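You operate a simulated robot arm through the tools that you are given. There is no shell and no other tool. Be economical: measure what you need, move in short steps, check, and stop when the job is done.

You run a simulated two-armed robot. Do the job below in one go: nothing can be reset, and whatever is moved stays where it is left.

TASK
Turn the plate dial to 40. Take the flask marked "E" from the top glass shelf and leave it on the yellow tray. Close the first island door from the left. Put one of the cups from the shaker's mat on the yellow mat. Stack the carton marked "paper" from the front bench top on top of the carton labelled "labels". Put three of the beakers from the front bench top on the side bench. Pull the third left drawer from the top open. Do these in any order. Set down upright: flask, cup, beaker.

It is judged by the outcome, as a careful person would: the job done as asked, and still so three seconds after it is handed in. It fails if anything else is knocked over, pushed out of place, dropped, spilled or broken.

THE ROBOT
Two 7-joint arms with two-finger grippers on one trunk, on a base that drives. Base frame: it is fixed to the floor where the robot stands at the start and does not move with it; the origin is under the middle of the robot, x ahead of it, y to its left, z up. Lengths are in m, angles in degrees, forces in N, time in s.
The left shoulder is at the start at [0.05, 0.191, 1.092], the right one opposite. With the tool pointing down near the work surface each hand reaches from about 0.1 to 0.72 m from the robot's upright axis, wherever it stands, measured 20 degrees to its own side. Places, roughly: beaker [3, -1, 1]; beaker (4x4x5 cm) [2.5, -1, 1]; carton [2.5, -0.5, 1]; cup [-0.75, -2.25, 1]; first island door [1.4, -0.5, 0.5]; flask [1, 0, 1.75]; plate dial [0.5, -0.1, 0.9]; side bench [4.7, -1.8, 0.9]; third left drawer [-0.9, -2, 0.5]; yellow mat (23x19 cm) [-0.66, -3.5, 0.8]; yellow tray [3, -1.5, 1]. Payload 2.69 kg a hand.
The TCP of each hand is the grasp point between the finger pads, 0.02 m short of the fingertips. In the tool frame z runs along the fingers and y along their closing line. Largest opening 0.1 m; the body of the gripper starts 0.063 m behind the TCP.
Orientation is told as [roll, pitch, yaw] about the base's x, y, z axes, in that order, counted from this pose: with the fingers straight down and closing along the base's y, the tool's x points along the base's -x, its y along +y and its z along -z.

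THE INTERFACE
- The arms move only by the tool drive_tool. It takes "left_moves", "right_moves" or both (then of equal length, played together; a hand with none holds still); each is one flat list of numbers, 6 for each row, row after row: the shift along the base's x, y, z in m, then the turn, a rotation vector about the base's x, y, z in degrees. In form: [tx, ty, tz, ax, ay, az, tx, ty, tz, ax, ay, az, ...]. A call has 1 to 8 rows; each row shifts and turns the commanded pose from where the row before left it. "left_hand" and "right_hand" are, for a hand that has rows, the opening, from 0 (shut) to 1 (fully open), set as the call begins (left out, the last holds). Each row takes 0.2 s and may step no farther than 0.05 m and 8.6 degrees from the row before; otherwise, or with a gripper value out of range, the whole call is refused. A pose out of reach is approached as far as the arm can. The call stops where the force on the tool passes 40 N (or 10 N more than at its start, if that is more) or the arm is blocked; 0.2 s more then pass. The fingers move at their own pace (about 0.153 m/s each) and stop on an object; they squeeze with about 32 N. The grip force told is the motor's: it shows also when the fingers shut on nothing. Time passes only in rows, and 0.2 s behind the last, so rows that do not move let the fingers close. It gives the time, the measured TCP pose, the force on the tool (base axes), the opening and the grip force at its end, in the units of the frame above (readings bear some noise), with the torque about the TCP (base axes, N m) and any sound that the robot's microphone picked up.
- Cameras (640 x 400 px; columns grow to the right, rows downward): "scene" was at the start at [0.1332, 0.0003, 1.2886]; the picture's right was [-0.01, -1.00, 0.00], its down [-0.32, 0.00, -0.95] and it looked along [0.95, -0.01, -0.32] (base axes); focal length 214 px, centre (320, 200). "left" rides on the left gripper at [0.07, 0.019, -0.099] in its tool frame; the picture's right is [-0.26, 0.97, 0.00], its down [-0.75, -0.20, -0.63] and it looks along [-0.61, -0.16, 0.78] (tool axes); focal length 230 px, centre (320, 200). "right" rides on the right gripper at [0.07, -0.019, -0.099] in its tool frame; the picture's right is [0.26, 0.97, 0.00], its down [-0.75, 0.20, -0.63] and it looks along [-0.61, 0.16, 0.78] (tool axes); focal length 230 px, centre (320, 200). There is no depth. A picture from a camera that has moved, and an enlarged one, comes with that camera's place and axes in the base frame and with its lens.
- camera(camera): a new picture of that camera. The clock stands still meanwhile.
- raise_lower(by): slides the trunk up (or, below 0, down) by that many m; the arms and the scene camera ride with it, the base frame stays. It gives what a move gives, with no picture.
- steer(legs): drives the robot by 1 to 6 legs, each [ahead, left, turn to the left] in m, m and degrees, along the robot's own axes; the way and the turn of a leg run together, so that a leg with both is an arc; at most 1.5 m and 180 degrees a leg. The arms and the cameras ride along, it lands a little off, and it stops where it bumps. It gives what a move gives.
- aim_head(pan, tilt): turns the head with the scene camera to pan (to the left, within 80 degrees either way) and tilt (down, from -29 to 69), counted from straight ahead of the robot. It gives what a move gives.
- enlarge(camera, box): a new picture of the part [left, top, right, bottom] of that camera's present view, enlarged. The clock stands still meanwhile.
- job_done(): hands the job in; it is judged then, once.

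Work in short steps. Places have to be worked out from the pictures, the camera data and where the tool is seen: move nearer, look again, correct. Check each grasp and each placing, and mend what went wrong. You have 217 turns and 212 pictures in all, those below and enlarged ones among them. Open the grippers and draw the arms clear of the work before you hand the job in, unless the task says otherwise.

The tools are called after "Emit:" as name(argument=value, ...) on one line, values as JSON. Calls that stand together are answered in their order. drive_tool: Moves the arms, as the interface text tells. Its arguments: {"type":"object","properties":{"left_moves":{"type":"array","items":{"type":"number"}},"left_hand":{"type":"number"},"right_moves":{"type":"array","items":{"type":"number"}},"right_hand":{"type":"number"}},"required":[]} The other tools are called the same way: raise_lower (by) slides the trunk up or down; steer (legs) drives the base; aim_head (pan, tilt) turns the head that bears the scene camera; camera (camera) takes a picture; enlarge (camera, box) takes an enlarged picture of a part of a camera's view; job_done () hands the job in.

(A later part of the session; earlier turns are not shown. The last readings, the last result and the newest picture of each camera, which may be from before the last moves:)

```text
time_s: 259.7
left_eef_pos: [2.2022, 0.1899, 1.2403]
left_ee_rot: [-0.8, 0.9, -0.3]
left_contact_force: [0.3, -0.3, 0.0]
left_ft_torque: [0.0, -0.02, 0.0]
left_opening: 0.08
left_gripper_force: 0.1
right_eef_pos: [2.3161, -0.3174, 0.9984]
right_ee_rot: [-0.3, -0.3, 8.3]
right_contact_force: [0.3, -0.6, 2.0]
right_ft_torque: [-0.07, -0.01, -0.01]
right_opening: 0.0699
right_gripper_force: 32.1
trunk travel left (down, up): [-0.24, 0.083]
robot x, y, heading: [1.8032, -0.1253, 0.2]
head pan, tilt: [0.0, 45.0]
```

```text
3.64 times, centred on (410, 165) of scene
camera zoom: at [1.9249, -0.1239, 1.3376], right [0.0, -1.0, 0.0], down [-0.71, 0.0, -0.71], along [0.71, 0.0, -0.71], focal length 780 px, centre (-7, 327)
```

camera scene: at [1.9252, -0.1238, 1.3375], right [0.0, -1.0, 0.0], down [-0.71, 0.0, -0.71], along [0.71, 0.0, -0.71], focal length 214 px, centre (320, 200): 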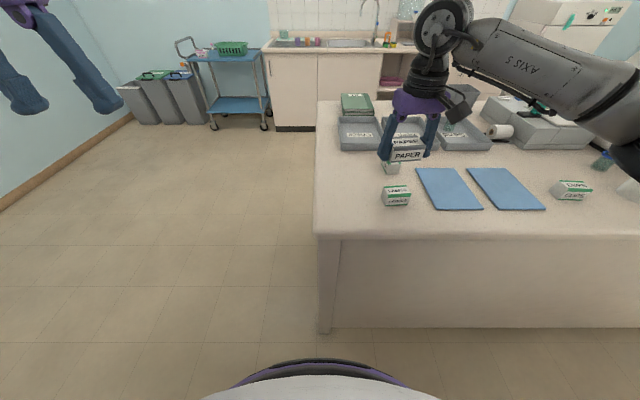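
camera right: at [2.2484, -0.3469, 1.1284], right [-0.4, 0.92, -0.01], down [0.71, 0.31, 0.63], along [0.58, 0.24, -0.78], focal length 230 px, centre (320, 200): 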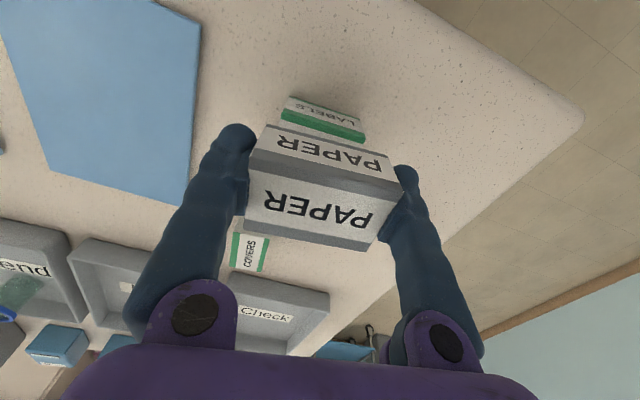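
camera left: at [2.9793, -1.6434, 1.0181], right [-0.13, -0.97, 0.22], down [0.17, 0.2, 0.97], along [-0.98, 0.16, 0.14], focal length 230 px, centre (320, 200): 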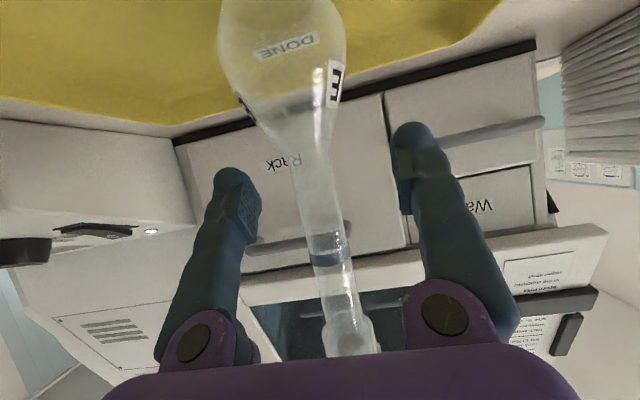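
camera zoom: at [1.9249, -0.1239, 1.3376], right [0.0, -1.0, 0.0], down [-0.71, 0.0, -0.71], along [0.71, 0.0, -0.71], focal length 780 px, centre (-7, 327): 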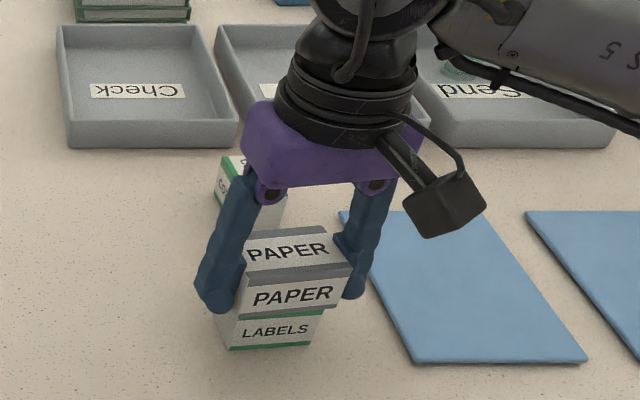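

Nearly touching; PAPER is ~6 mm off to -y. I raise slightly, correct, and lower.

Emit:
drive_tool(right_moves=[0.001, 0.006, 0.005, 0, 0, 0, 0, 0, -0.005, 0, 0, 0, 0, 0, -0.003, 0, 0, 0, 0, 0, -0.003, 0, 0, 0])

Emit:
camera(camera="right")

```text
time_s: 260.7
left_eef_pos: [2.1989, 0.1901, 1.2424]
left_ee_rot: [-0.6, 0.7, -0.4]
left_contact_force: [-0.1, 0.4, 0.6]
left_ft_torque: [-0.02, 0.0, 0.0]
left_opening: 0.08
left_gripper_force: 0.0
right_eef_pos: [2.3155, -0.311, 0.998]
right_ee_rot: [-0.2, -0.7, 8.3]
right_contact_force: [0.7, -2.8, 37.2]
right_ft_torque: [-0.43, 0.18, -0.13]
right_opening: 0.0699
right_gripper_force: 31.7
trunk travel left (down, up): [-0.24, 0.083]
robot x, y, heading: [1.8013, -0.1257, 0.0]
head pan, tilt: [0.0, 45.0]
```

```text
98 pictures are left
camera right: at [2.2479, -0.341, 1.0958], right [-0.39, 0.92, -0.01], down [0.7, 0.31, 0.64], along [0.59, 0.25, -0.77], focal length 230 px, centre (320, 200)
```

right: 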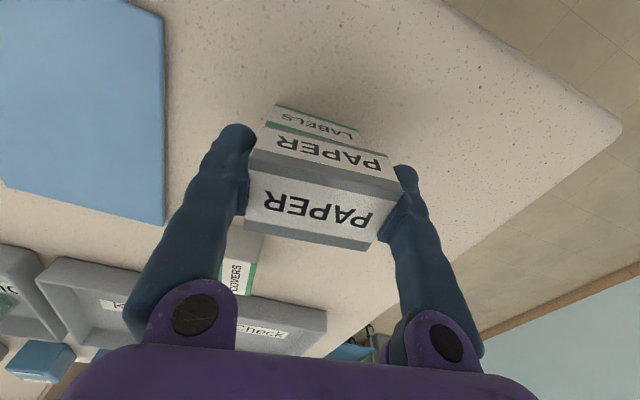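

Now it's ~6 mm off to +y per this closer view; I raise, shift back 5 mm, and set down gently.

Emit:
drive_tool(right_moves=[0, 0, 0.009, 0, 0, 0, 0, -0.005, 0, 0, 0, 0, 0, 0, -0.004, 0, 0, 0, 0, 0, -0.002, 0, 0, 0])

Emit:
camera(camera="right")

Emit:
enlarge(camera="scene", box=[350, 130, 450, 220])

```text
time_s: 261.7
left_eef_pos: [2.1996, 0.1903, 1.2417]
left_ee_rot: [-0.7, 0.9, -0.3]
left_contact_force: [0.5, -0.5, 1.3]
left_ft_torque: [-0.01, -0.01, 0.01]
left_opening: 0.08
left_gripper_force: 0.0
right_eef_pos: [2.3159, -0.316, 0.9981]
right_ee_rot: [-0.3, -0.5, 8.3]
right_contact_force: [-2.3, 0.4, 23.7]
right_ft_torque: [-0.09, 0.13, -0.03]
right_opening: 0.0703
right_gripper_force: 32.1
trunk travel left (down, up): [-0.24, 0.083]
robot x, y, heading: [1.8044, -0.1263, -0.1]
head pan, tilt: [0.0, 45.0]
```

```text
97 pictures are left
camera right: at [2.2479, -0.346, 1.0963], right [-0.4, 0.92, -0.01], down [0.71, 0.31, 0.63], along [0.59, 0.25, -0.77], focal length 230 px, centre (320, 200)
```

right: 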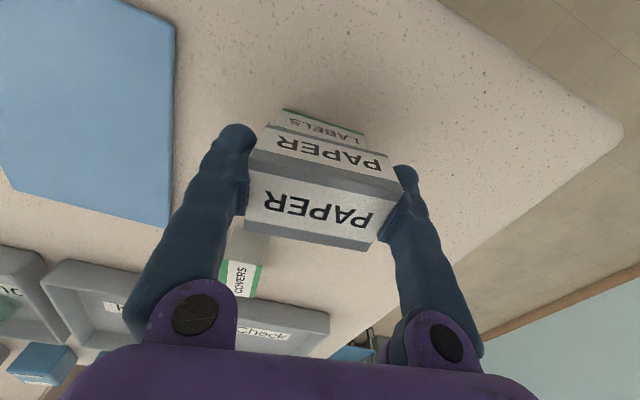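

```text
4.44 times, centred on (400, 175) of scene
camera zoom: at [1.9228, -0.1232, 1.3381], right [0.0, -1.0, 0.0], down [-0.71, 0.0, -0.71], along [0.71, 0.0, -0.71], focal length 953 px, centre (-36, 311)
```

zoom: 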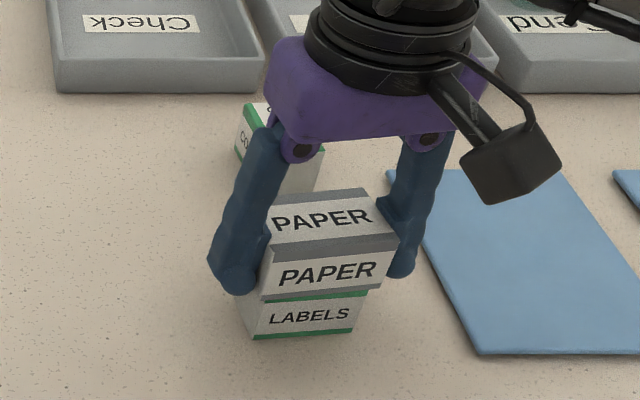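

Well centred and resting on LABELS. I release, rise, and check.

Emit:
drive_tool(right_moves=[0, 0, 0.003, 0, 0, 0, 0, 0, 0, 0, 0, 0])

Emit:
drive_tool(right_moves=[0, 0, 0, 0, 0, 0, 0, 0, 0, 0, 0, 0, 0, 0, 0.03, 0, 0, 0, 0, 0, 0.04, 0, 0, 0, 0, 0, 0.045, 0, 0, 0], right_hand=1)

Emit:
enlarge(camera="scene", box=[350, 130, 450, 220])

Emit:
camera(camera="right")

```text
time_s: 262.3
left_eef_pos: [2.2016, 0.1898, 1.2392]
left_ee_rot: [-0.7, 1.0, -0.2]
left_contact_force: [0.4, 0.2, 0.0]
left_ft_torque: [-0.01, 0.01, 0.0]
left_opening: 0.08
left_gripper_force: 0.1
right_eef_pos: [2.3151, -0.3163, 0.9975]
right_ee_rot: [-0.3, -0.2, 8.4]
right_contact_force: [-2.1, 0.5, 12.3]
right_ft_torque: [0.04, 0.06, -0.02]
right_opening: 0.0702
right_gripper_force: 31.9
trunk travel left (down, up): [-0.24, 0.083]
robot x, y, heading: [1.8044, -0.1263, 0.0]
head pan, tilt: [0.0, 45.0]
```

```text
time_s: 263.5
left_eef_pos: [2.2021, 0.1901, 1.2395]
left_ee_rot: [-0.7, 1.1, -0.3]
left_contact_force: [-0.3, 0.2, -0.7]
left_ft_torque: [0.0, 0.01, 0.03]
left_opening: 0.08
left_gripper_force: 0.1
right_eef_pos: [2.3182, -0.3156, 1.1138]
right_ee_rot: [-0.4, -0.3, 8.3]
right_contact_force: [0.0, 0.3, 0.8]
right_ft_torque: [-0.03, -0.03, -0.02]
right_opening: 0.1
right_gripper_force: 0.1
trunk travel left (down, up): [-0.24, 0.083]
robot x, y, heading: [1.8036, -0.1227, -0.0]
head pan, tilt: [0.0, 45.0]
```

```text
4.44 times, centred on (400, 175) of scene
camera zoom: at [1.9248, -0.1235, 1.3375], right [0.0, -1.0, 0.0], down [-0.71, 0.0, -0.71], along [0.71, 0.0, -0.71], focal length 953 px, centre (-36, 311)
```

zoom: 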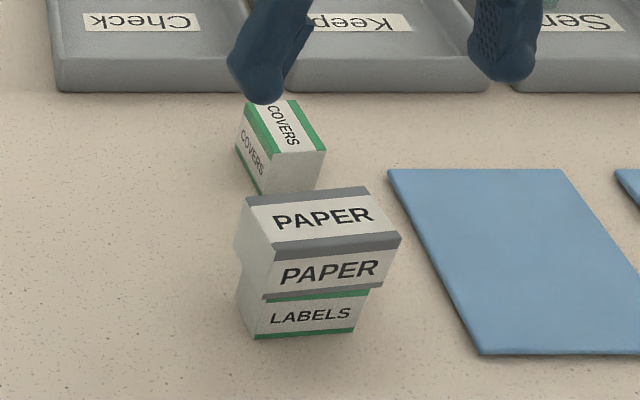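

```text
94 pictures are left
camera right: at [2.2499, -0.3464, 1.2129], right [-0.4, 0.92, -0.01], down [0.71, 0.31, 0.63], along [0.58, 0.24, -0.78], focal length 230 px, centre (320, 200)
```

right: 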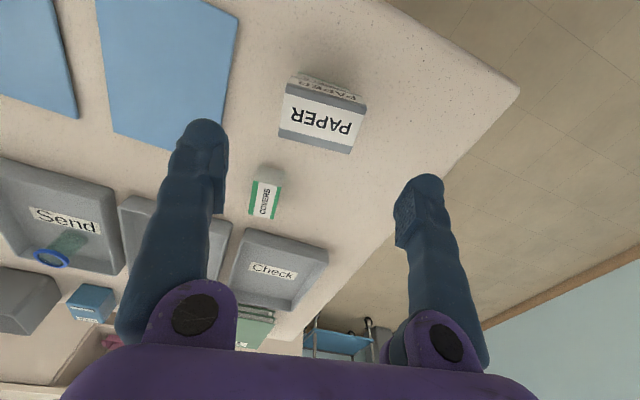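

PAPER stands squarely on LABELS. Next the rear beakers: large at (2.338,-0.955) and small blue-rimmed at (2.452,-0.975). I strafe so the right hand comes above the large one.

Emit:
drive_tool(right_moves=[0.0, 0, 0.03, 0, 0, -8, 0, 0, 0.01, 0, 0, 0])

Emit:
steer(legs=[[0, -0.63, 0]])

Emit:
camera(camera="right")

Emit:
enlarge(camera="scene", box=[310, 110, 450, 220])

```text
time_s: 264.1
left_eef_pos: [2.2025, 0.1901, 1.2406]
left_ee_rot: [-0.7, 1.0, -0.2]
left_contact_force: [0.1, -0.6, -0.7]
left_ft_torque: [0.0, 0.04, -0.01]
left_opening: 0.0802
left_gripper_force: 0.0
right_eef_pos: [2.3181, -0.3168, 1.1531]
right_ee_rot: [-0.3, -0.3, 0.3]
right_contact_force: [-0.1, -0.1, 0.2]
right_ft_torque: [0.0, -0.03, -0.01]
right_opening: 0.1002
right_gripper_force: 0.0
trunk travel left (down, up): [-0.24, 0.083]
robot x, y, heading: [1.8032, -0.1281, -0.1]
head pan, tilt: [0.0, 45.0]
```

```text
time_s: 270.1
left_eef_pos: [2.2008, -0.4383, 1.2407]
left_ee_rot: [-0.7, 1.1, -0.2]
left_contact_force: [0.0, 0.2, 1.0]
left_ft_torque: [0.01, 0.0, 0.01]
left_opening: 0.08
left_gripper_force: 0.0
right_eef_pos: [2.3177, -0.9439, 1.1524]
right_ee_rot: [-0.3, -0.2, 0.4]
right_contact_force: [0.0, 0.3, -0.3]
right_ft_torque: [-0.01, 0.04, -0.02]
right_opening: 0.1
right_gripper_force: 0.1
trunk travel left (down, up): [-0.24, 0.083]
robot x, y, heading: [1.8052, -0.7563, -0.0]
head pan, tilt: [0.0, 45.0]
```

```text
93 pictures are left
camera right: at [2.2472, -0.9645, 1.2513], right [-0.26, 0.96, -0.01], down [0.75, 0.21, 0.63], along [0.61, 0.16, -0.78], focal length 230 px, centre (320, 200)
```

right: 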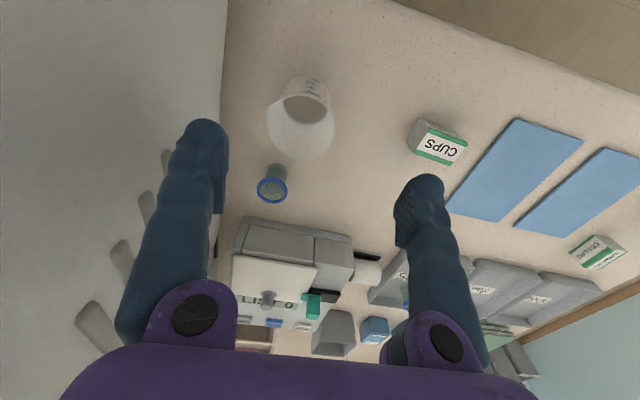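

```text
3.64 times, centred on (380, 165) of scene
camera zoom: at [1.9252, -0.7521, 1.3375], right [0.0, -1.0, 0.0], down [-0.71, 0.0, -0.71], along [0.71, 0.0, -0.71], focal length 780 px, centre (102, 327)
```

zoom: 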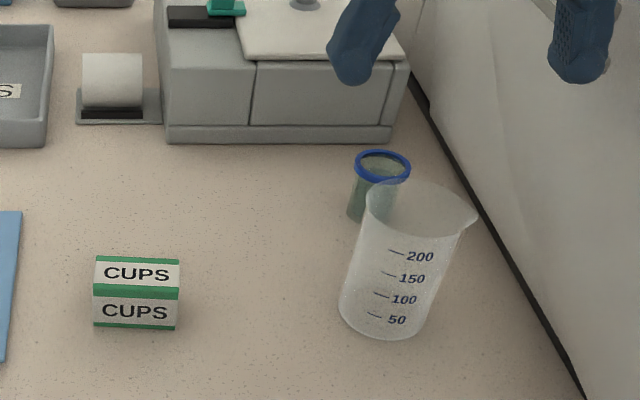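

Large beaker centre ≈(2.333,-0.962). I align and descend to grasp height.

Emit:
drive_tool(right_moves=[0.015, -0.018, 0, 0, 0, 0, 0, 0, -0.045, 0, 0, 0, 0, 0, -0.045, 0, 0, 0, 0, 0, -0.045, 0, 0, 0, 0, 0, -0.025, 0, 0, 0])

Emit:
drive_tool(right_moves=[0, 0, 0, 0, 0, 0, 0, 0, 0, 0, 0, 0, 0, 0, 0, 0, 0, 0], right_hand=0.2)

Emit:
camera(camera="right")

```text
time_s: 271.4
left_eef_pos: [2.1791, -0.4278, 1.2432]
left_ee_rot: [-1.3, -0.2, -0.4]
left_contact_force: [-0.4, 0.4, 0.6]
left_ft_torque: [-0.03, -0.08, 0.01]
left_opening: 0.08
left_gripper_force: 0.0
right_eef_pos: [2.3354, -0.9426, 1.0976]
right_ee_rot: [1.1, -12.5, 1.7]
right_contact_force: [1.0, -0.1, -0.3]
right_ft_torque: [-0.01, 0.03, -0.02]
right_opening: 0.1001
right_gripper_force: 0.0
trunk travel left (down, up): [-0.24, 0.083]
robot x, y, heading: [1.8016, -0.7518, 0.3]
head pan, tilt: [0.0, 45.0]
stopped in row 5 (right hand): the arm was blocked; the commanded pose is now the measured one
```

```text
time_s: 272.4
left_eef_pos: [2.1848, -0.4316, 1.2455]
left_ee_rot: [-1.0, 0.0, -0.3]
left_contact_force: [0.1, 1.1, 0.1]
left_ft_torque: [-0.03, -0.08, 0.02]
left_opening: 0.0803
left_gripper_force: 0.0
right_eef_pos: [2.3359, -0.9412, 1.0997]
right_ee_rot: [1.2, -12.7, 2.5]
right_contact_force: [1.1, 0.0, 0.3]
right_ft_torque: [-0.02, 0.03, 0.01]
right_opening: 0.0202
right_gripper_force: 0.0
trunk travel left (down, up): [-0.24, 0.083]
robot x, y, heading: [1.7981, -0.7523, -0.1]
head pan, tilt: [0.0, 45.0]
stopped in row 3 (right hand): the arm was blocked; the commanded pose is now the measured one
```

```text
91 pictures are left
camera right: at [2.2476, -0.967, 1.181], right [-0.3, 0.95, -0.04], down [0.59, 0.21, 0.78], along [0.75, 0.21, -0.62], focal length 230 px, centre (320, 200)
```

right: 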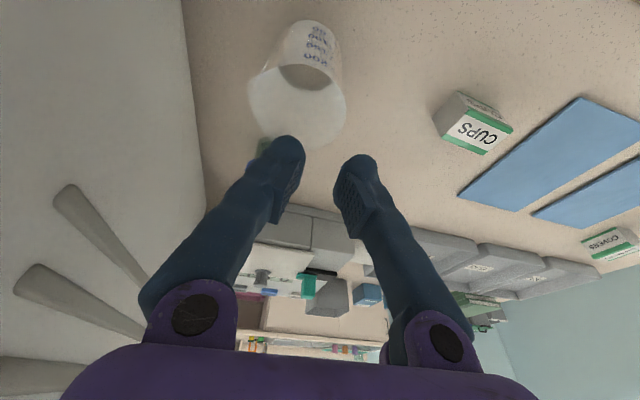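

The right arm's elbow met the big instrument. I raise the hand off and then turn the base ~-22° so the elbow stays in the corridor.

Emit:
drive_tool(right_moves=[0, 0.01, 0.03, 0, 0, 0, -0.02, 0.02, 0.03, 0, 0, 0, -0.03, 0.02, 0.02, 0, -6, 0, -0.03, 0.02, 0, 0, -6, 0], right_hand=1)

Emit:
camera(camera="scene")

```text
time_s: 273.4
left_eef_pos: [2.2018, -0.4367, 1.2402]
left_ee_rot: [-0.6, 0.9, -0.2]
left_contact_force: [0.0, 0.4, -0.7]
left_ft_torque: [-0.03, 0.0, 0.03]
left_opening: 0.0801
left_gripper_force: 0.1
right_eef_pos: [2.2729, -0.8794, 1.1619]
right_ee_rot: [1.1, -22.9, 1.6]
right_contact_force: [0.1, 0.5, 0.1]
right_ft_torque: [-0.01, -0.01, -0.03]
right_opening: 0.0998
right_gripper_force: 0.0
trunk travel left (down, up): [-0.24, 0.083]
robot x, y, heading: [1.802, -0.7519, 0.1]
head pan, tilt: [0.0, 45.0]
```

```text
90 pictures are left
camera scene: at [1.9245, -0.7509, 1.3374], right [0.0, -1.0, 0.0], down [-0.71, 0.0, -0.71], along [0.71, 0.0, -0.71], focal length 214 px, centre (320, 200)
```

scene: 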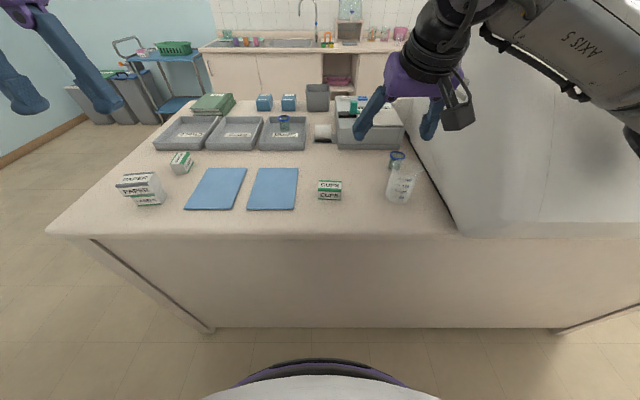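

I untilt the hand and reposition the base to (1.80,-0.55) heading -22°.

Emit:
drive_tool(right_moves=[-0.01, 0, 0, -1, 7.6, -1.6, -0.01, 0, 0, 0, 7.6, 0, 0, 0, 0, 0, 7.6, 0])

Emit:
steer(legs=[[0, 0.2, 0], [0, 0, -22]])

Emit:
camera(camera="right")

Emit:
camera(camera="scene")

```text
time_s: 274.2
left_eef_pos: [2.2011, -0.4372, 1.2404]
left_ee_rot: [-0.8, 0.9, -0.3]
left_contact_force: [0.2, -0.3, 0.1]
left_ft_torque: [0.03, 0.02, 0.0]
left_opening: 0.0801
left_gripper_force: 0.0
right_eef_pos: [2.2529, -0.8806, 1.162]
right_ee_rot: [0.1, 0.2, 0.4]
right_contact_force: [-0.2, -0.4, 0.7]
right_ft_torque: [0.03, 0.04, 0.0]
right_opening: 0.0998
right_gripper_force: 0.0
trunk travel left (down, up): [-0.24, 0.083]
robot x, y, heading: [1.8035, -0.7536, 0.1]
head pan, tilt: [0.0, 45.0]
```

```text
time_s: 277.8
left_eef_pos: [2.2903, -0.406, 1.2406]
left_ee_rot: [-0.7, 1.0, -22.2]
left_contact_force: [0.2, -0.7, -0.8]
left_ft_torque: [0.02, 0.0, 0.01]
left_opening: 0.08
left_gripper_force: 0.0
right_eef_pos: [2.1736, -0.8367, 1.1627]
right_ee_rot: [0.2, 0.0, -21.5]
right_contact_force: [0.3, 0.9, -0.4]
right_ft_torque: [-0.03, 0.0, 0.01]
right_opening: 0.1
right_gripper_force: 0.1
trunk travel left (down, up): [-0.24, 0.083]
robot x, y, heading: [1.8011, -0.5484, -21.8]
head pan, tilt: [0.0, 45.0]
```

```text
89 pictures are left
camera right: at [2.101, -0.8306, 1.2617], right [0.11, 0.99, 0.0], down [0.77, -0.09, 0.63], along [0.63, -0.07, -0.78], focal length 230 px, centre (320, 200)
```

right: 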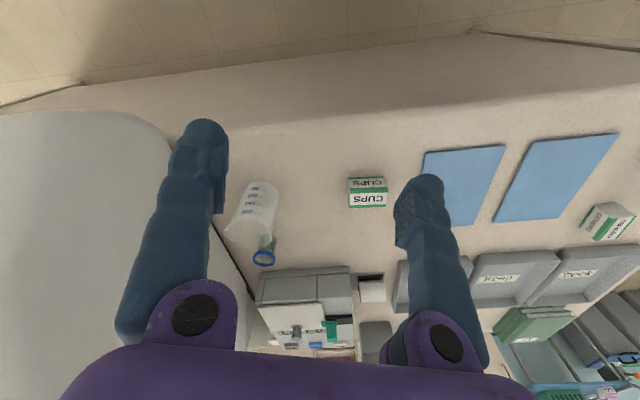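

```text
88 pictures are left
camera scene: at [1.9153, -0.5945, 1.3375], right [-0.37, -0.93, 0.0], down [-0.66, 0.26, -0.71], along [0.66, -0.26, -0.71], focal length 214 px, centre (320, 200)
```

scene: 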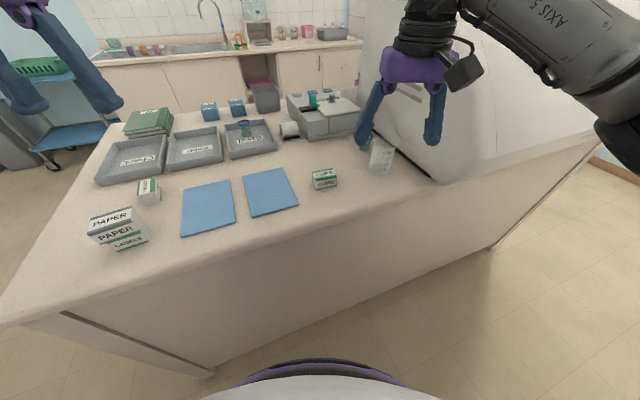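

The elbow would still come near the instrument, so I'll use the left hand instead: tuck the right hand, move to (1.80,-1.06), keeping the slight right turn.

Emit:
drive_tool(right_moves=[-0.04, 0.016, 0.02, 0, 0, 0, -0.04, 0.016, 0.02, 0, 0, 0, -0.04, 0.016, 0.0, 0, 0, 0, -0.03, 0.012, 0.0, 0, 0, 0])

Emit:
steer(legs=[[0.19, -0.47, 4]])

Emit:
camera(camera="left")

Emit:
camera(camera="scene")

```text
time_s: 278.8
left_eef_pos: [2.2895, -0.4049, 1.2389]
left_ee_rot: [-0.8, 1.0, -22.1]
left_contact_force: [0.6, -0.2, 0.5]
left_ft_torque: [-0.02, -0.01, 0.0]
left_opening: 0.0798
left_gripper_force: 0.0
right_eef_pos: [2.0236, -0.7765, 1.2032]
right_ee_rot: [0.3, -0.1, -21.6]
right_contact_force: [0.3, -0.5, -0.6]
right_ft_torque: [0.02, -0.02, 0.02]
right_opening: 0.0999
right_gripper_force: 0.1
trunk travel left (down, up): [-0.24, 0.083]
robot x, y, heading: [1.8033, -0.5537, -21.9]
head pan, tilt: [0.0, 45.0]
```

```text
time_s: 283.4
left_eef_pos: [2.2966, -0.8837, 1.2399]
left_ee_rot: [-0.6, 1.0, -18.1]
left_contact_force: [-0.2, 0.1, 0.4]
left_ft_torque: [0.01, 0.0, 0.0]
left_opening: 0.0801
left_gripper_force: 0.0
right_eef_pos: [2.0552, -1.2736, 1.2024]
right_ee_rot: [0.2, 0.0, -17.5]
right_contact_force: [0.8, 0.2, -0.6]
right_ft_torque: [-0.05, -0.01, -0.01]
right_opening: 0.0999
right_gripper_force: 0.2
trunk travel left (down, up): [-0.24, 0.083]
robot x, y, heading: [1.8166, -1.0611, -18.0]
head pan, tilt: [0.0, 45.0]
```

```text
87 pictures are left
camera left: at [2.2378, -0.8446, 1.3414], right [0.55, 0.84, -0.02], down [0.66, -0.42, 0.62], along [0.51, -0.35, -0.79], focal length 230 px, centre (320, 200)
```

left: 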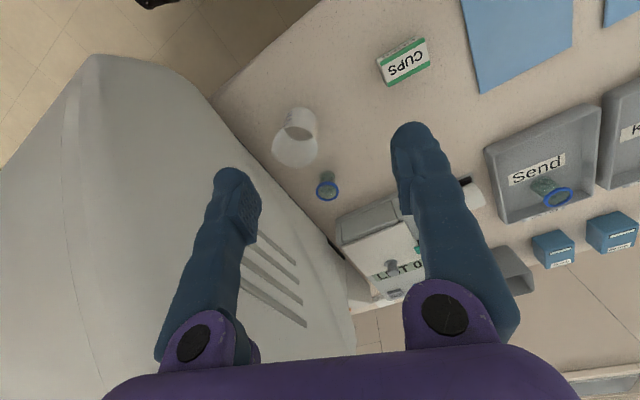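

```text
86 pictures are left
camera scene: at [1.9355, -1.0978, 1.3375], right [-0.31, -0.95, 0.0], down [-0.67, 0.22, -0.71], along [0.67, -0.22, -0.71], focal length 214 px, centre (320, 200)
```

scene: 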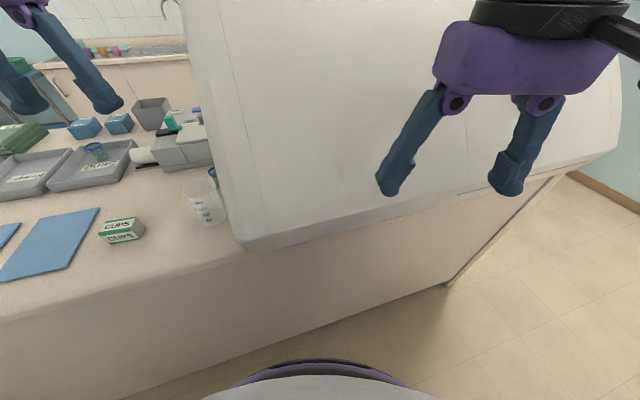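

Large beaker again at (2.336,-0.961). I move the left hand over it and lower partway.

Emit:
drive_tool(left_moves=[0.02, -0.038, 0, 0, 0, 0, 0.019, -0.039, 0, 0, 0, 0, 0, 0, -0.045, 0, 0, 0, 0, 0, -0.045, 0, 0, 0, 0, 0, -0.03, 0, 0, 0], left_hand=1)

Emit:
camera(camera="left")

```text
time_s: 284.6
left_eef_pos: [2.3708, -0.9234, 1.1325]
left_ee_rot: [-0.8, 1.0, -18.1]
left_contact_force: [0.2, -0.6, -0.9]
left_ft_torque: [-0.03, 0.01, 0.01]
left_opening: 0.0998
left_gripper_force: 0.0
left hand out of reach, approached as far as the arm can: row 1, 2, 3, 4, 5
right_eef_pos: [2.0555, -1.2729, 1.2031]
right_ee_rot: [0.3, 0.0, -17.5]
right_contact_force: [0.5, 0.6, 0.3]
right_ft_torque: [-0.02, 0.01, -0.03]
right_opening: 0.0999
right_gripper_force: 0.1
trunk travel left (down, up): [-0.24, 0.083]
robot x, y, heading: [1.8221, -1.0616, -17.9]
head pan, tilt: [0.0, 45.0]
```

```text
85 pictures are left
camera left: at [2.3144, -0.883, 1.2338], right [0.55, 0.84, -0.02], down [0.66, -0.42, 0.62], along [0.51, -0.35, -0.79], focal length 230 px, centre (320, 200)
```

left: 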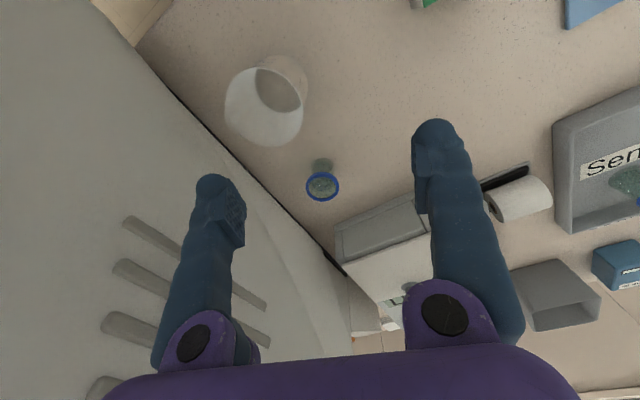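

The left arm can't fold that near; I back the base 0.1 m so the beaker lies farther ahead, and try again.

Emit:
steer(legs=[[-0.1, 0, 0]])

Emit:
drive_tool(left_moves=[0.025, -0.02, 0.01, 0, 0, 0, 0.02, -0.03, 0, 0, 0, 0, 0.015, -0.02, 0, 0, 0, 0])

Emit:
camera(camera="left")

```text
time_s: 285.8
left_eef_pos: [2.2769, -0.8915, 1.1329]
left_ee_rot: [-0.7, 1.0, -18.1]
left_contact_force: [-0.6, 0.6, 0.7]
left_ft_torque: [-0.03, -0.02, -0.01]
left_opening: 0.1001
left_gripper_force: 0.1
right_eef_pos: [1.9617, -1.2425, 1.2025]
right_ee_rot: [0.1, 0.0, -17.5]
right_contact_force: [-0.5, 0.6, -0.9]
right_ft_torque: [-0.03, -0.03, -0.01]
right_opening: 0.1001
right_gripper_force: 0.0
trunk travel left (down, up): [-0.24, 0.083]
robot x, y, heading: [1.7258, -1.0336, -17.9]
head pan, tilt: [0.0, 45.0]
```

```text
time_s: 286.6
left_eef_pos: [2.3382, -0.9629, 1.1415]
left_ee_rot: [-0.8, 1.0, -18.0]
left_contact_force: [-1.0, -0.7, 0.7]
left_ft_torque: [-0.02, 0.01, 0.02]
left_opening: 0.1001
left_gripper_force: 0.1
right_eef_pos: [1.9617, -1.2429, 1.2024]
right_ee_rot: [0.2, 0.1, -17.5]
right_contact_force: [0.2, 0.1, -0.3]
right_ft_torque: [0.04, -0.05, -0.01]
right_opening: 0.1
right_gripper_force: 0.0
trunk travel left (down, up): [-0.24, 0.083]
robot x, y, heading: [1.7262, -1.0352, -17.7]
head pan, tilt: [0.0, 45.0]
```

```text
84 pictures are left
camera left: at [2.28, -0.9224, 1.243], right [0.54, 0.84, -0.02], down [0.67, -0.42, 0.62], along [0.51, -0.35, -0.79], focal length 230 px, centre (320, 200)
```

left: 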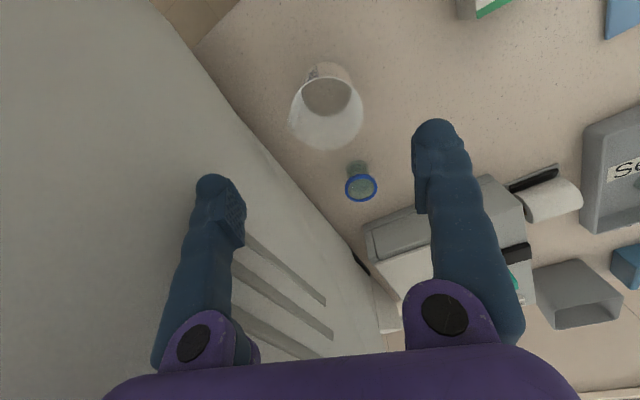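

Reachable now. I make a small correction and descend.

Emit:
drive_tool(left_moves=[-0.003, 0.006, -0.04, 0, 0, 0, 0, 0, -0.04, 0, 0, 0, 0, 0, -0.04, 0, 0, 0, 0, 0, -0.027, 0, 0, 0])

Emit:
drive_tool(left_moves=[0, 0, 0, 0, 0, 0, 0, 0, 0, 0, 0, 0, 0, 0, 0, 0, 0, 0], left_hand=0.2)

Emit:
camera(camera="left")

```text
time_s: 287.6
left_eef_pos: [2.3439, -0.9502, 0.9958]
left_ee_rot: [-0.9, 1.2, -18.1]
left_contact_force: [0.3, 0.0, 0.7]
left_ft_torque: [-0.01, 0.01, 0.01]
left_opening: 0.1003
left_gripper_force: 0.2
left hand out of reach, approached as far as the arm can: row 2, 4
right_eef_pos: [1.9624, -1.2427, 1.2022]
right_ee_rot: [0.2, 0.0, -17.5]
right_contact_force: [0.3, -0.6, 0.0]
right_ft_torque: [0.03, 0.0, 0.0]
right_opening: 0.1002
right_gripper_force: 0.2
trunk travel left (down, up): [-0.24, 0.083]
robot x, y, heading: [1.7268, -1.0331, -18.1]
head pan, tilt: [0.0, 45.0]
```

```text
time_s: 288.4
left_eef_pos: [2.3443, -0.9497, 0.996]
left_ee_rot: [-0.9, 1.2, -18.1]
left_contact_force: [-1.1, 0.5, 0.5]
left_ft_torque: [0.01, 0.03, 0.03]
left_opening: 0.0659
left_gripper_force: 32.7
right_eef_pos: [1.9616, -1.2423, 1.2018]
right_ee_rot: [0.2, 0.0, -17.5]
right_contact_force: [0.3, -0.3, 0.1]
right_ft_torque: [-0.01, 0.01, -0.01]
right_opening: 0.1002
right_gripper_force: 0.1
trunk travel left (down, up): [-0.24, 0.083]
robot x, y, heading: [1.7242, -1.0356, -17.9]
head pan, tilt: [0.0, 45.0]
```

```text
83 pictures are left
camera left: at [2.286, -0.9102, 1.0979], right [0.55, 0.84, -0.02], down [0.67, -0.42, 0.62], along [0.51, -0.35, -0.79], focal length 230 px, centre (320, 200)
```

left: 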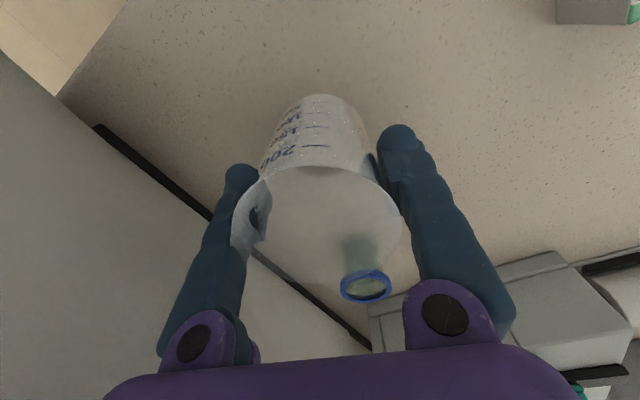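

Gripped (66 mm). I lift with the trunk (purely vertical), then back off.

Emit:
raise_lower(by=0.08)

Emit:
drive_tool(left_moves=[0, 0, 0.04, 0, 0, 0, 0, 0, 0.04, 0, 0, 0, 0, 0, 0.03, 0, 0, 0])

Emit:
camera(camera="left")

```text
time_s: 289.6
left_eef_pos: [2.3443, -0.95, 1.0774]
left_ee_rot: [-1.0, 1.1, -18.1]
left_contact_force: [0.5, 0.2, -0.8]
left_ft_torque: [-0.02, 0.0, -0.02]
left_opening: 0.0659
left_gripper_force: 32.2
right_eef_pos: [1.9628, -1.2419, 1.2824]
right_ee_rot: [0.2, -0.1, -17.6]
right_contact_force: [-0.6, 0.3, -0.6]
right_ft_torque: [0.01, 0.0, 0.0]
right_opening: 0.1
right_gripper_force: 0.1
trunk travel left (down, up): [-0.32, 0.003]
robot x, y, heading: [1.7271, -1.0277, -17.9]
head pan, tilt: [0.0, 45.0]
```

```text
time_s: 290.4
left_eef_pos: [2.3432, -0.9501, 1.1873]
left_ee_rot: [-1.0, 1.3, -18.1]
left_contact_force: [0.6, -0.3, -1.4]
left_ft_torque: [0.02, -0.02, 0.0]
left_opening: 0.066
left_gripper_force: 32.0
right_eef_pos: [1.9616, -1.2423, 1.2828]
right_ee_rot: [0.1, 0.0, -17.5]
right_contact_force: [-0.5, 0.7, -0.6]
right_ft_torque: [0.0, -0.01, -0.03]
right_opening: 0.0999
right_gripper_force: 0.0
trunk travel left (down, up): [-0.32, 0.003]
robot x, y, heading: [1.7237, -1.0281, -17.9]
head pan, tilt: [0.0, 45.0]
```

```text
82 pictures are left
camera left: at [2.286, -0.9091, 1.288], right [0.54, 0.84, -0.02], down [0.67, -0.42, 0.62], along [0.51, -0.35, -0.79], focal length 230 px, centre (320, 200)
```

left: 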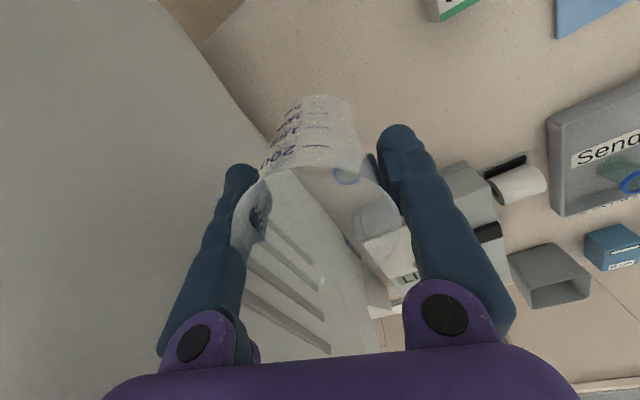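

The beaker is up. I try to fetch the small one with the right hand nearly straight: move to (1.84,-0.62), heading -20°.

Emit:
steer(legs=[[-0.015, 0.424, -2]])

Emit:
drive_tool(right_moves=[0.042, -0.016, -0.02, 0, 0, 0, 0.042, -0.016, -0.02, 0, 0, 0, 0.042, -0.016, -0.02, 0, 0, 0, 0.042, -0.016, -0.02, 0, 0, 0], right_hand=0.8)

Emit:
camera(camera="right")

Emit:
camera(camera="scene")

```text
time_s: 294.6
left_eef_pos: [2.4713, -0.565, 1.1863]
left_ee_rot: [-0.9, 1.2, -20.3]
left_contact_force: [0.2, 0.4, -0.5]
left_ft_torque: [0.04, -0.03, 0.0]
left_opening: 0.0658
left_gripper_force: 32.1
right_eef_pos: [2.0784, -0.8425, 1.2832]
right_ee_rot: [0.2, 0.0, -19.6]
right_contact_force: [-0.2, 0.9, -0.1]
right_ft_torque: [0.0, 0.03, -0.02]
right_opening: 0.0998
right_gripper_force: 0.1
trunk travel left (down, up): [-0.32, 0.003]
robot x, y, heading: [1.849, -0.6223, -19.9]
head pan, tilt: [0.0, 45.0]
```

```text
time_s: 295.6
left_eef_pos: [2.4713, -0.5642, 1.1853]
left_ee_rot: [-1.0, 1.1, -20.2]
left_contact_force: [0.5, 0.6, -1.4]
left_ft_torque: [-0.01, -0.01, -0.03]
left_opening: 0.0661
left_gripper_force: 32.0
right_eef_pos: [2.2458, -0.9081, 1.2023]
right_ee_rot: [0.1, 0.0, -19.5]
right_contact_force: [0.2, -0.5, 0.1]
right_ft_torque: [0.0, 0.03, -0.01]
right_opening: 0.0801
right_gripper_force: 0.2
trunk travel left (down, up): [-0.32, 0.003]
robot x, y, heading: [1.8494, -0.6224, -20.0]
head pan, tilt: [0.0, 45.0]
```

```text
81 pictures are left
camera right: at [2.1746, -0.9036, 1.3012], right [0.08, 1.0, 0.0], down [0.77, -0.06, 0.63], along [0.63, -0.05, -0.78], focal length 230 px, centre (320, 200)
```

right: 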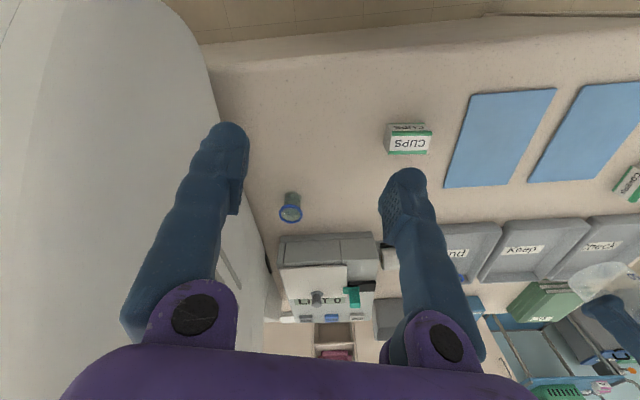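

```text
80 pictures are left
camera scene: at [1.9651, -0.6638, 1.4173], right [-0.34, -0.94, 0.0], down [-0.67, 0.24, -0.71], along [0.66, -0.24, -0.71], focal length 214 px, centre (320, 200)
```

scene: 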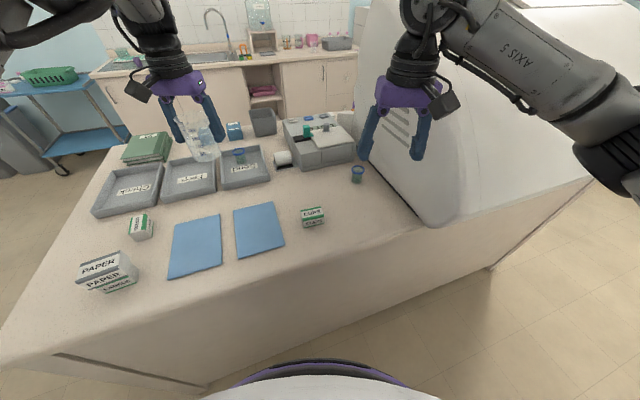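

Small beaker at (2.452,-0.980). I advance in stages, watching for contact.

Emit:
drive_tool(right_moves=[0.041, -0.014, 0, 0, 0, 0, 0.041, -0.014, 0, 0, 0, 0, 0.041, -0.014, 0, 0, 0, 0])

Emit:
drive_tool(right_moves=[0.041, -0.015, 0, 0, 0, 0, 0.041, -0.014, 0, 0, 0, 0])

Emit:
camera(camera="scene")

Emit:
camera(camera="right")

```text
time_s: 296.4
left_eef_pos: [2.4728, -0.5638, 1.1862]
left_ee_rot: [-1.0, 1.2, -20.2]
left_contact_force: [-0.1, -0.7, -0.3]
left_ft_torque: [0.01, 0.0, 0.05]
left_opening: 0.0658
left_gripper_force: 32.2
right_eef_pos: [2.3699, -0.9493, 1.2032]
right_ee_rot: [0.0, 0.0, -19.5]
right_contact_force: [-0.7, 0.8, -0.8]
right_ft_torque: [0.0, 0.01, 0.04]
right_opening: 0.0802
right_gripper_force: 0.1
trunk travel left (down, up): [-0.32, 0.003]
robot x, y, heading: [1.8482, -0.6245, -19.7]
head pan, tilt: [0.0, 45.0]
```

```text
time_s: 297.0
left_eef_pos: [2.4717, -0.5638, 1.1863]
left_ee_rot: [-1.0, 1.2, -20.2]
left_contact_force: [-0.8, -0.3, 0.0]
left_ft_torque: [-0.02, -0.03, 0.01]
left_opening: 0.0657
left_gripper_force: 32.3
right_eef_pos: [2.4341, -0.9745, 1.201]
right_ee_rot: [0.1, 0.0, -19.4]
right_contact_force: [0.3, -0.3, 0.5]
right_ft_torque: [-0.01, -0.02, 0.01]
right_opening: 0.0801
right_gripper_force: 0.2
right hand out of reach, approached as far as the arm can: row 2
trunk travel left (down, up): [-0.32, 0.003]
robot x, y, heading: [1.8488, -0.6238, -20.2]
head pan, tilt: [0.0, 45.0]
```

```text
79 pictures are left
camera scene: at [1.9639, -0.6633, 1.4175], right [-0.34, -0.94, 0.0], down [-0.66, 0.24, -0.71], along [0.66, -0.24, -0.71], focal length 214 px, centre (320, 200)
```

scene: 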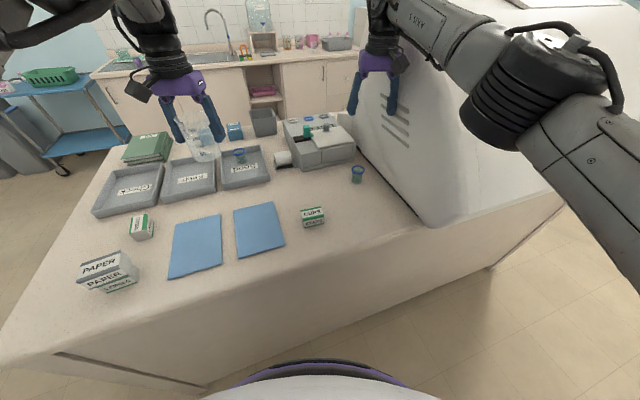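

```text
78 pictures are left
camera right: at [2.3613, -0.9702, 1.3], right [0.08, 1.0, 0.0], down [0.77, -0.06, 0.63], along [0.63, -0.05, -0.78], focal length 230 px, centre (320, 200)
```

right: 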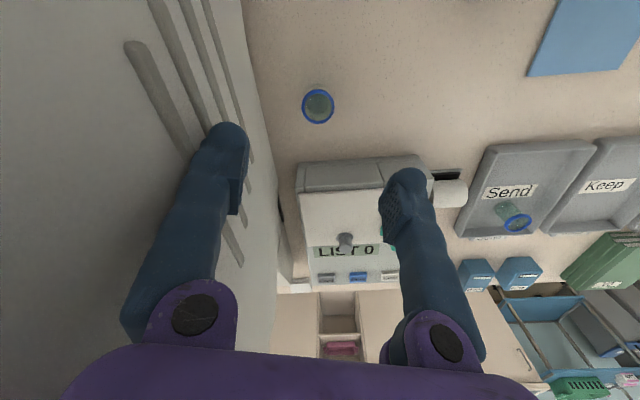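

Almost there. I nudge the base 2 cm forward and descend.

Emit:
steer(legs=[[0.022, 0, 0]])

Emit:
drive_tool(right_moves=[0, 0, -0.045, 0, 0, 0, 0, 0, -0.045, 0, 0, 0, 0, 0, -0.045, 0, 0, 0])

Emit:
camera(camera="right")

```text
time_s: 297.8
left_eef_pos: [2.4905, -0.5703, 1.1878]
left_ee_rot: [-1.0, 1.2, -20.2]
left_contact_force: [-0.7, 0.4, -0.2]
left_ft_torque: [0.04, 0.0, -0.02]
left_opening: 0.0656
left_gripper_force: 32.0
right_eef_pos: [2.4534, -0.9812, 1.2021]
right_ee_rot: [0.1, 0.0, -19.6]
right_contact_force: [-2.6, 5.8, 2.8]
right_ft_torque: [0.02, 0.08, -0.21]
right_opening: 0.0779
right_gripper_force: 0.1
trunk travel left (down, up): [-0.32, 0.003]
robot x, y, heading: [1.8732, -0.6324, -20.1]
head pan, tilt: [0.0, 45.0]
```

```text
time_s: 298.6
left_eef_pos: [2.4877, -0.5638, 1.189]
left_ee_rot: [-1.3, 0.8, -20.1]
left_contact_force: [0.1, 0.3, -0.8]
left_ft_torque: [-0.03, -0.02, -0.01]
left_opening: 0.0656
left_gripper_force: 32.0
right_eef_pos: [2.4529, -0.9728, 1.0721]
right_ee_rot: [-0.2, -0.5, -19.2]
right_contact_force: [-0.2, -0.3, -0.2]
right_ft_torque: [0.01, -0.03, -0.01]
right_opening: 0.0801
right_gripper_force: 0.0
trunk travel left (down, up): [-0.32, 0.003]
robot x, y, heading: [1.8732, -0.6321, -19.9]
head pan, tilt: [0.0, 45.0]
```

```text
77 pictures are left
camera right: at [2.3802, -0.969, 1.1711], right [0.07, 1.0, 0.0], down [0.77, -0.06, 0.64], along [0.63, -0.05, -0.77], focal length 230 px, centre (320, 200)
```

right: 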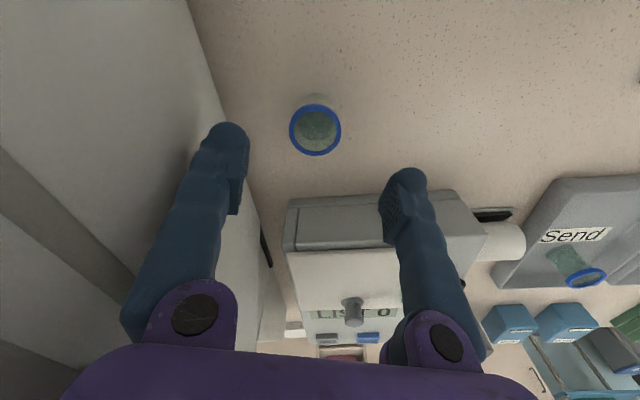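

Aligned within 6 mm. I narrow the fingers to 66 mm and descend to z≈0.963.

Emit:
drive_tool(right_moves=[0, -0.006, -0.03, 0, 0, 0, 0, 0, -0.04, 0, 0, 0, 0, 0, -0.035, 0, 0, 0], right_hand=0.68)

Emit:
camera(camera="right")

```text
time_s: 299.4
left_eef_pos: [2.4887, -0.5612, 1.1871]
left_ee_rot: [-1.6, 0.9, -20.1]
left_contact_force: [-0.7, 0.2, -1.0]
left_ft_torque: [-0.01, -0.01, -0.02]
left_opening: 0.0657
left_gripper_force: 31.5
right_eef_pos: [2.4526, -0.9746, 0.9654]
right_ee_rot: [-0.3, -0.2, -19.0]
right_contact_force: [0.1, 0.1, 0.5]
right_ft_torque: [0.02, -0.01, -0.02]
right_opening: 0.0681
right_gripper_force: 0.1
trunk travel left (down, up): [-0.32, 0.003]
robot x, y, heading: [1.8712, -0.6314, -19.8]
head pan, tilt: [0.0, 45.0]
```

```text
76 pictures are left
camera right: at [2.3796, -0.9706, 1.0637], right [0.07, 1.0, -0.01], down [0.77, -0.05, 0.63], along [0.63, -0.05, -0.77], focal length 230 px, centre (320, 200)
```

right: 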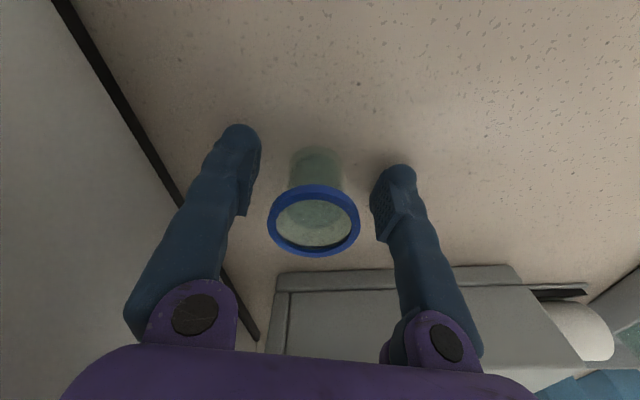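

The small beaker is centred between the fingers. I close and lift.

Emit:
drive_tool(right_moves=[0, 0, 0, 0, 0, 0, 0, 0, 0, 0, 0, 0], right_hand=0.15)

Emit:
drive_tool(right_moves=[0, 0, 0.04, 0, 0, 0, 0, 0, 0.04, 0, 0, 0, -0.02, 0.007, 0.04, 0, 0, 0, -0.04, 0.014, 0.02, 0, 0, 0, -0.04, 0.014, 0.0, 0, 0, 0, -0.04, 0.014, 0.0, 0, 0, 0, -0.04, 0.014, 0, 0, 0, 0])

Emit:
camera(camera="scene")

```text
time_s: 300.0
left_eef_pos: [2.4876, -0.5613, 1.187]
left_ee_rot: [-1.5, 0.7, -20.2]
left_contact_force: [0.0, 0.4, -0.2]
left_ft_torque: [-0.04, 0.01, 0.01]
left_opening: 0.0656
left_gripper_force: 32.8
right_eef_pos: [2.4512, -0.9748, 0.9656]
right_ee_rot: [-0.1, -0.2, -19.0]
right_contact_force: [0.1, 0.0, 0.2]
right_ft_torque: [-0.02, 0.03, 0.03]
right_opening: 0.036
right_gripper_force: 32.3
trunk travel left (down, up): [-0.32, 0.003]
robot x, y, heading: [1.8711, -0.6295, -19.7]
head pan, tilt: [0.0, 45.0]
```

```text
time_s: 301.6
left_eef_pos: [2.4906, -0.572, 1.1871]
left_ee_rot: [-0.9, 1.1, -20.2]
left_contact_force: [-0.2, 0.5, -1.5]
left_ft_torque: [0.02, -0.02, 0.0]
left_opening: 0.0658
left_gripper_force: 32.0
right_eef_pos: [2.2714, -0.9253, 1.1004]
right_ee_rot: [0.3, 0.0, -19.7]
right_contact_force: [0.7, -0.2, 0.2]
right_ft_torque: [0.02, 0.01, -0.02]
right_opening: 0.0359
right_gripper_force: 32.2
trunk travel left (down, up): [-0.32, 0.003]
robot x, y, heading: [1.8672, -0.6317, -19.9]
head pan, tilt: [0.0, 45.0]
```

```text
75 pictures are left
camera scene: at [1.9837, -0.6718, 1.4175], right [-0.34, -0.94, 0.0], down [-0.66, 0.24, -0.71], along [0.66, -0.24, -0.71], focal length 214 px, centre (320, 200)
```

scene: 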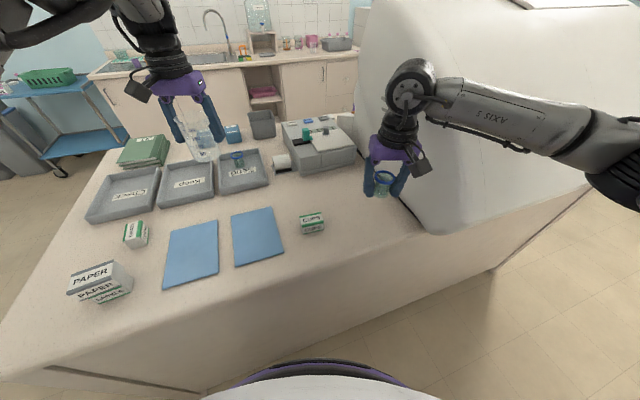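

Both beakers are held. I travel back round the north end to the side bench.

Emit:
steer(legs=[[-0.313, 0.663, 0], [0, 0, 20], [0, 0.65, 0], [1.5, 0, 0], [0.35, 0, 0], [0, -1.5, 0]])

Emit:
steer(legs=[[0, -0.46, 0], [0.32, 0, 0]])

Emit:
aim_head(pan=-5, tilt=40)

Emit:
camera(camera="scene")

```text
time_s: 336.4
left_eef_pos: [4.2168, -0.4432, 1.1865]
left_ee_rot: [-1.1, 1.3, 1.0]
left_contact_force: [0.4, 0.0, -1.6]
left_ft_torque: [0.0, 0.01, 0.04]
left_opening: 0.0651
left_gripper_force: 31.9
right_eef_pos: [4.1401, -0.8522, 1.0999]
right_ee_rot: [0.2, 0.0, 1.6]
right_contact_force: [-0.8, 0.0, 0.1]
right_ft_torque: [0.04, 0.0, -0.02]
right_opening: 0.0351
right_gripper_force: 32.2
trunk travel left (down, up): [-0.32, 0.003]
robot x, y, heading: [3.6548, -0.723, 1.4]
head pan, tilt: [0.0, 45.0]
```

```text
time_s: 342.7
left_eef_pos: [4.5444, -0.8958, 1.1859]
left_ee_rot: [-1.1, 1.3, 1.3]
left_contact_force: [0.4, 0.4, -1.5]
left_ft_torque: [0.02, 0.02, 0.04]
left_opening: 0.0645
left_gripper_force: 32.3
right_eef_pos: [4.4695, -1.3052, 1.1001]
right_ee_rot: [0.2, 0.0, 1.8]
right_contact_force: [-0.4, -0.1, -0.8]
right_ft_torque: [0.0, -0.01, 0.04]
right_opening: 0.0352
right_gripper_force: 31.6
trunk travel left (down, up): [-0.32, 0.003]
robot x, y, heading: [3.9877, -1.1751, 1.2]
head pan, tilt: [0.0, 45.0]
```

```text
time_s: 343.4
left_eef_pos: [4.5441, -0.8966, 1.1863]
left_ee_rot: [-0.9, 1.2, 1.2]
left_contact_force: [0.5, 0.9, -0.7]
left_ft_torque: [0.02, 0.02, 0.01]
left_opening: 0.0648
left_gripper_force: 32.1
right_eef_pos: [4.4707, -1.3052, 1.1002]
right_ee_rot: [0.3, 0.0, 1.8]
right_contact_force: [1.4, -0.1, 0.0]
right_ft_torque: [0.03, 0.01, -0.03]
right_opening: 0.0354
right_gripper_force: 32.2
trunk travel left (down, up): [-0.32, 0.003]
robot x, y, heading: [3.9863, -1.1781, 1.3]
head pan, tilt: [-5.0, 40.0]
```

```text
74 pictures are left
camera scene: at [4.1122, -1.1803, 1.4247], right [-0.06, -1.0, 0.0], down [-0.64, 0.04, -0.77], along [0.76, -0.05, -0.64], focal length 214 px, centre (320, 200)
```

scene: 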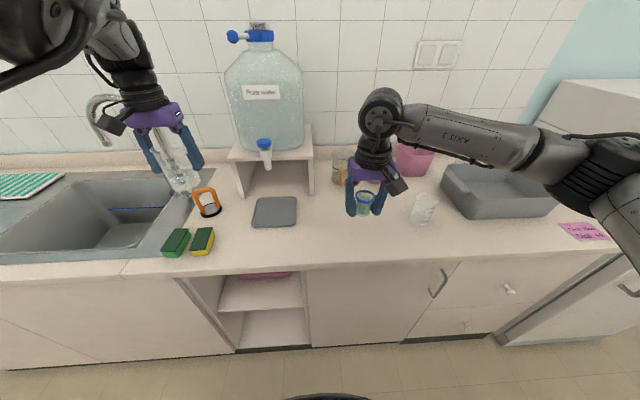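

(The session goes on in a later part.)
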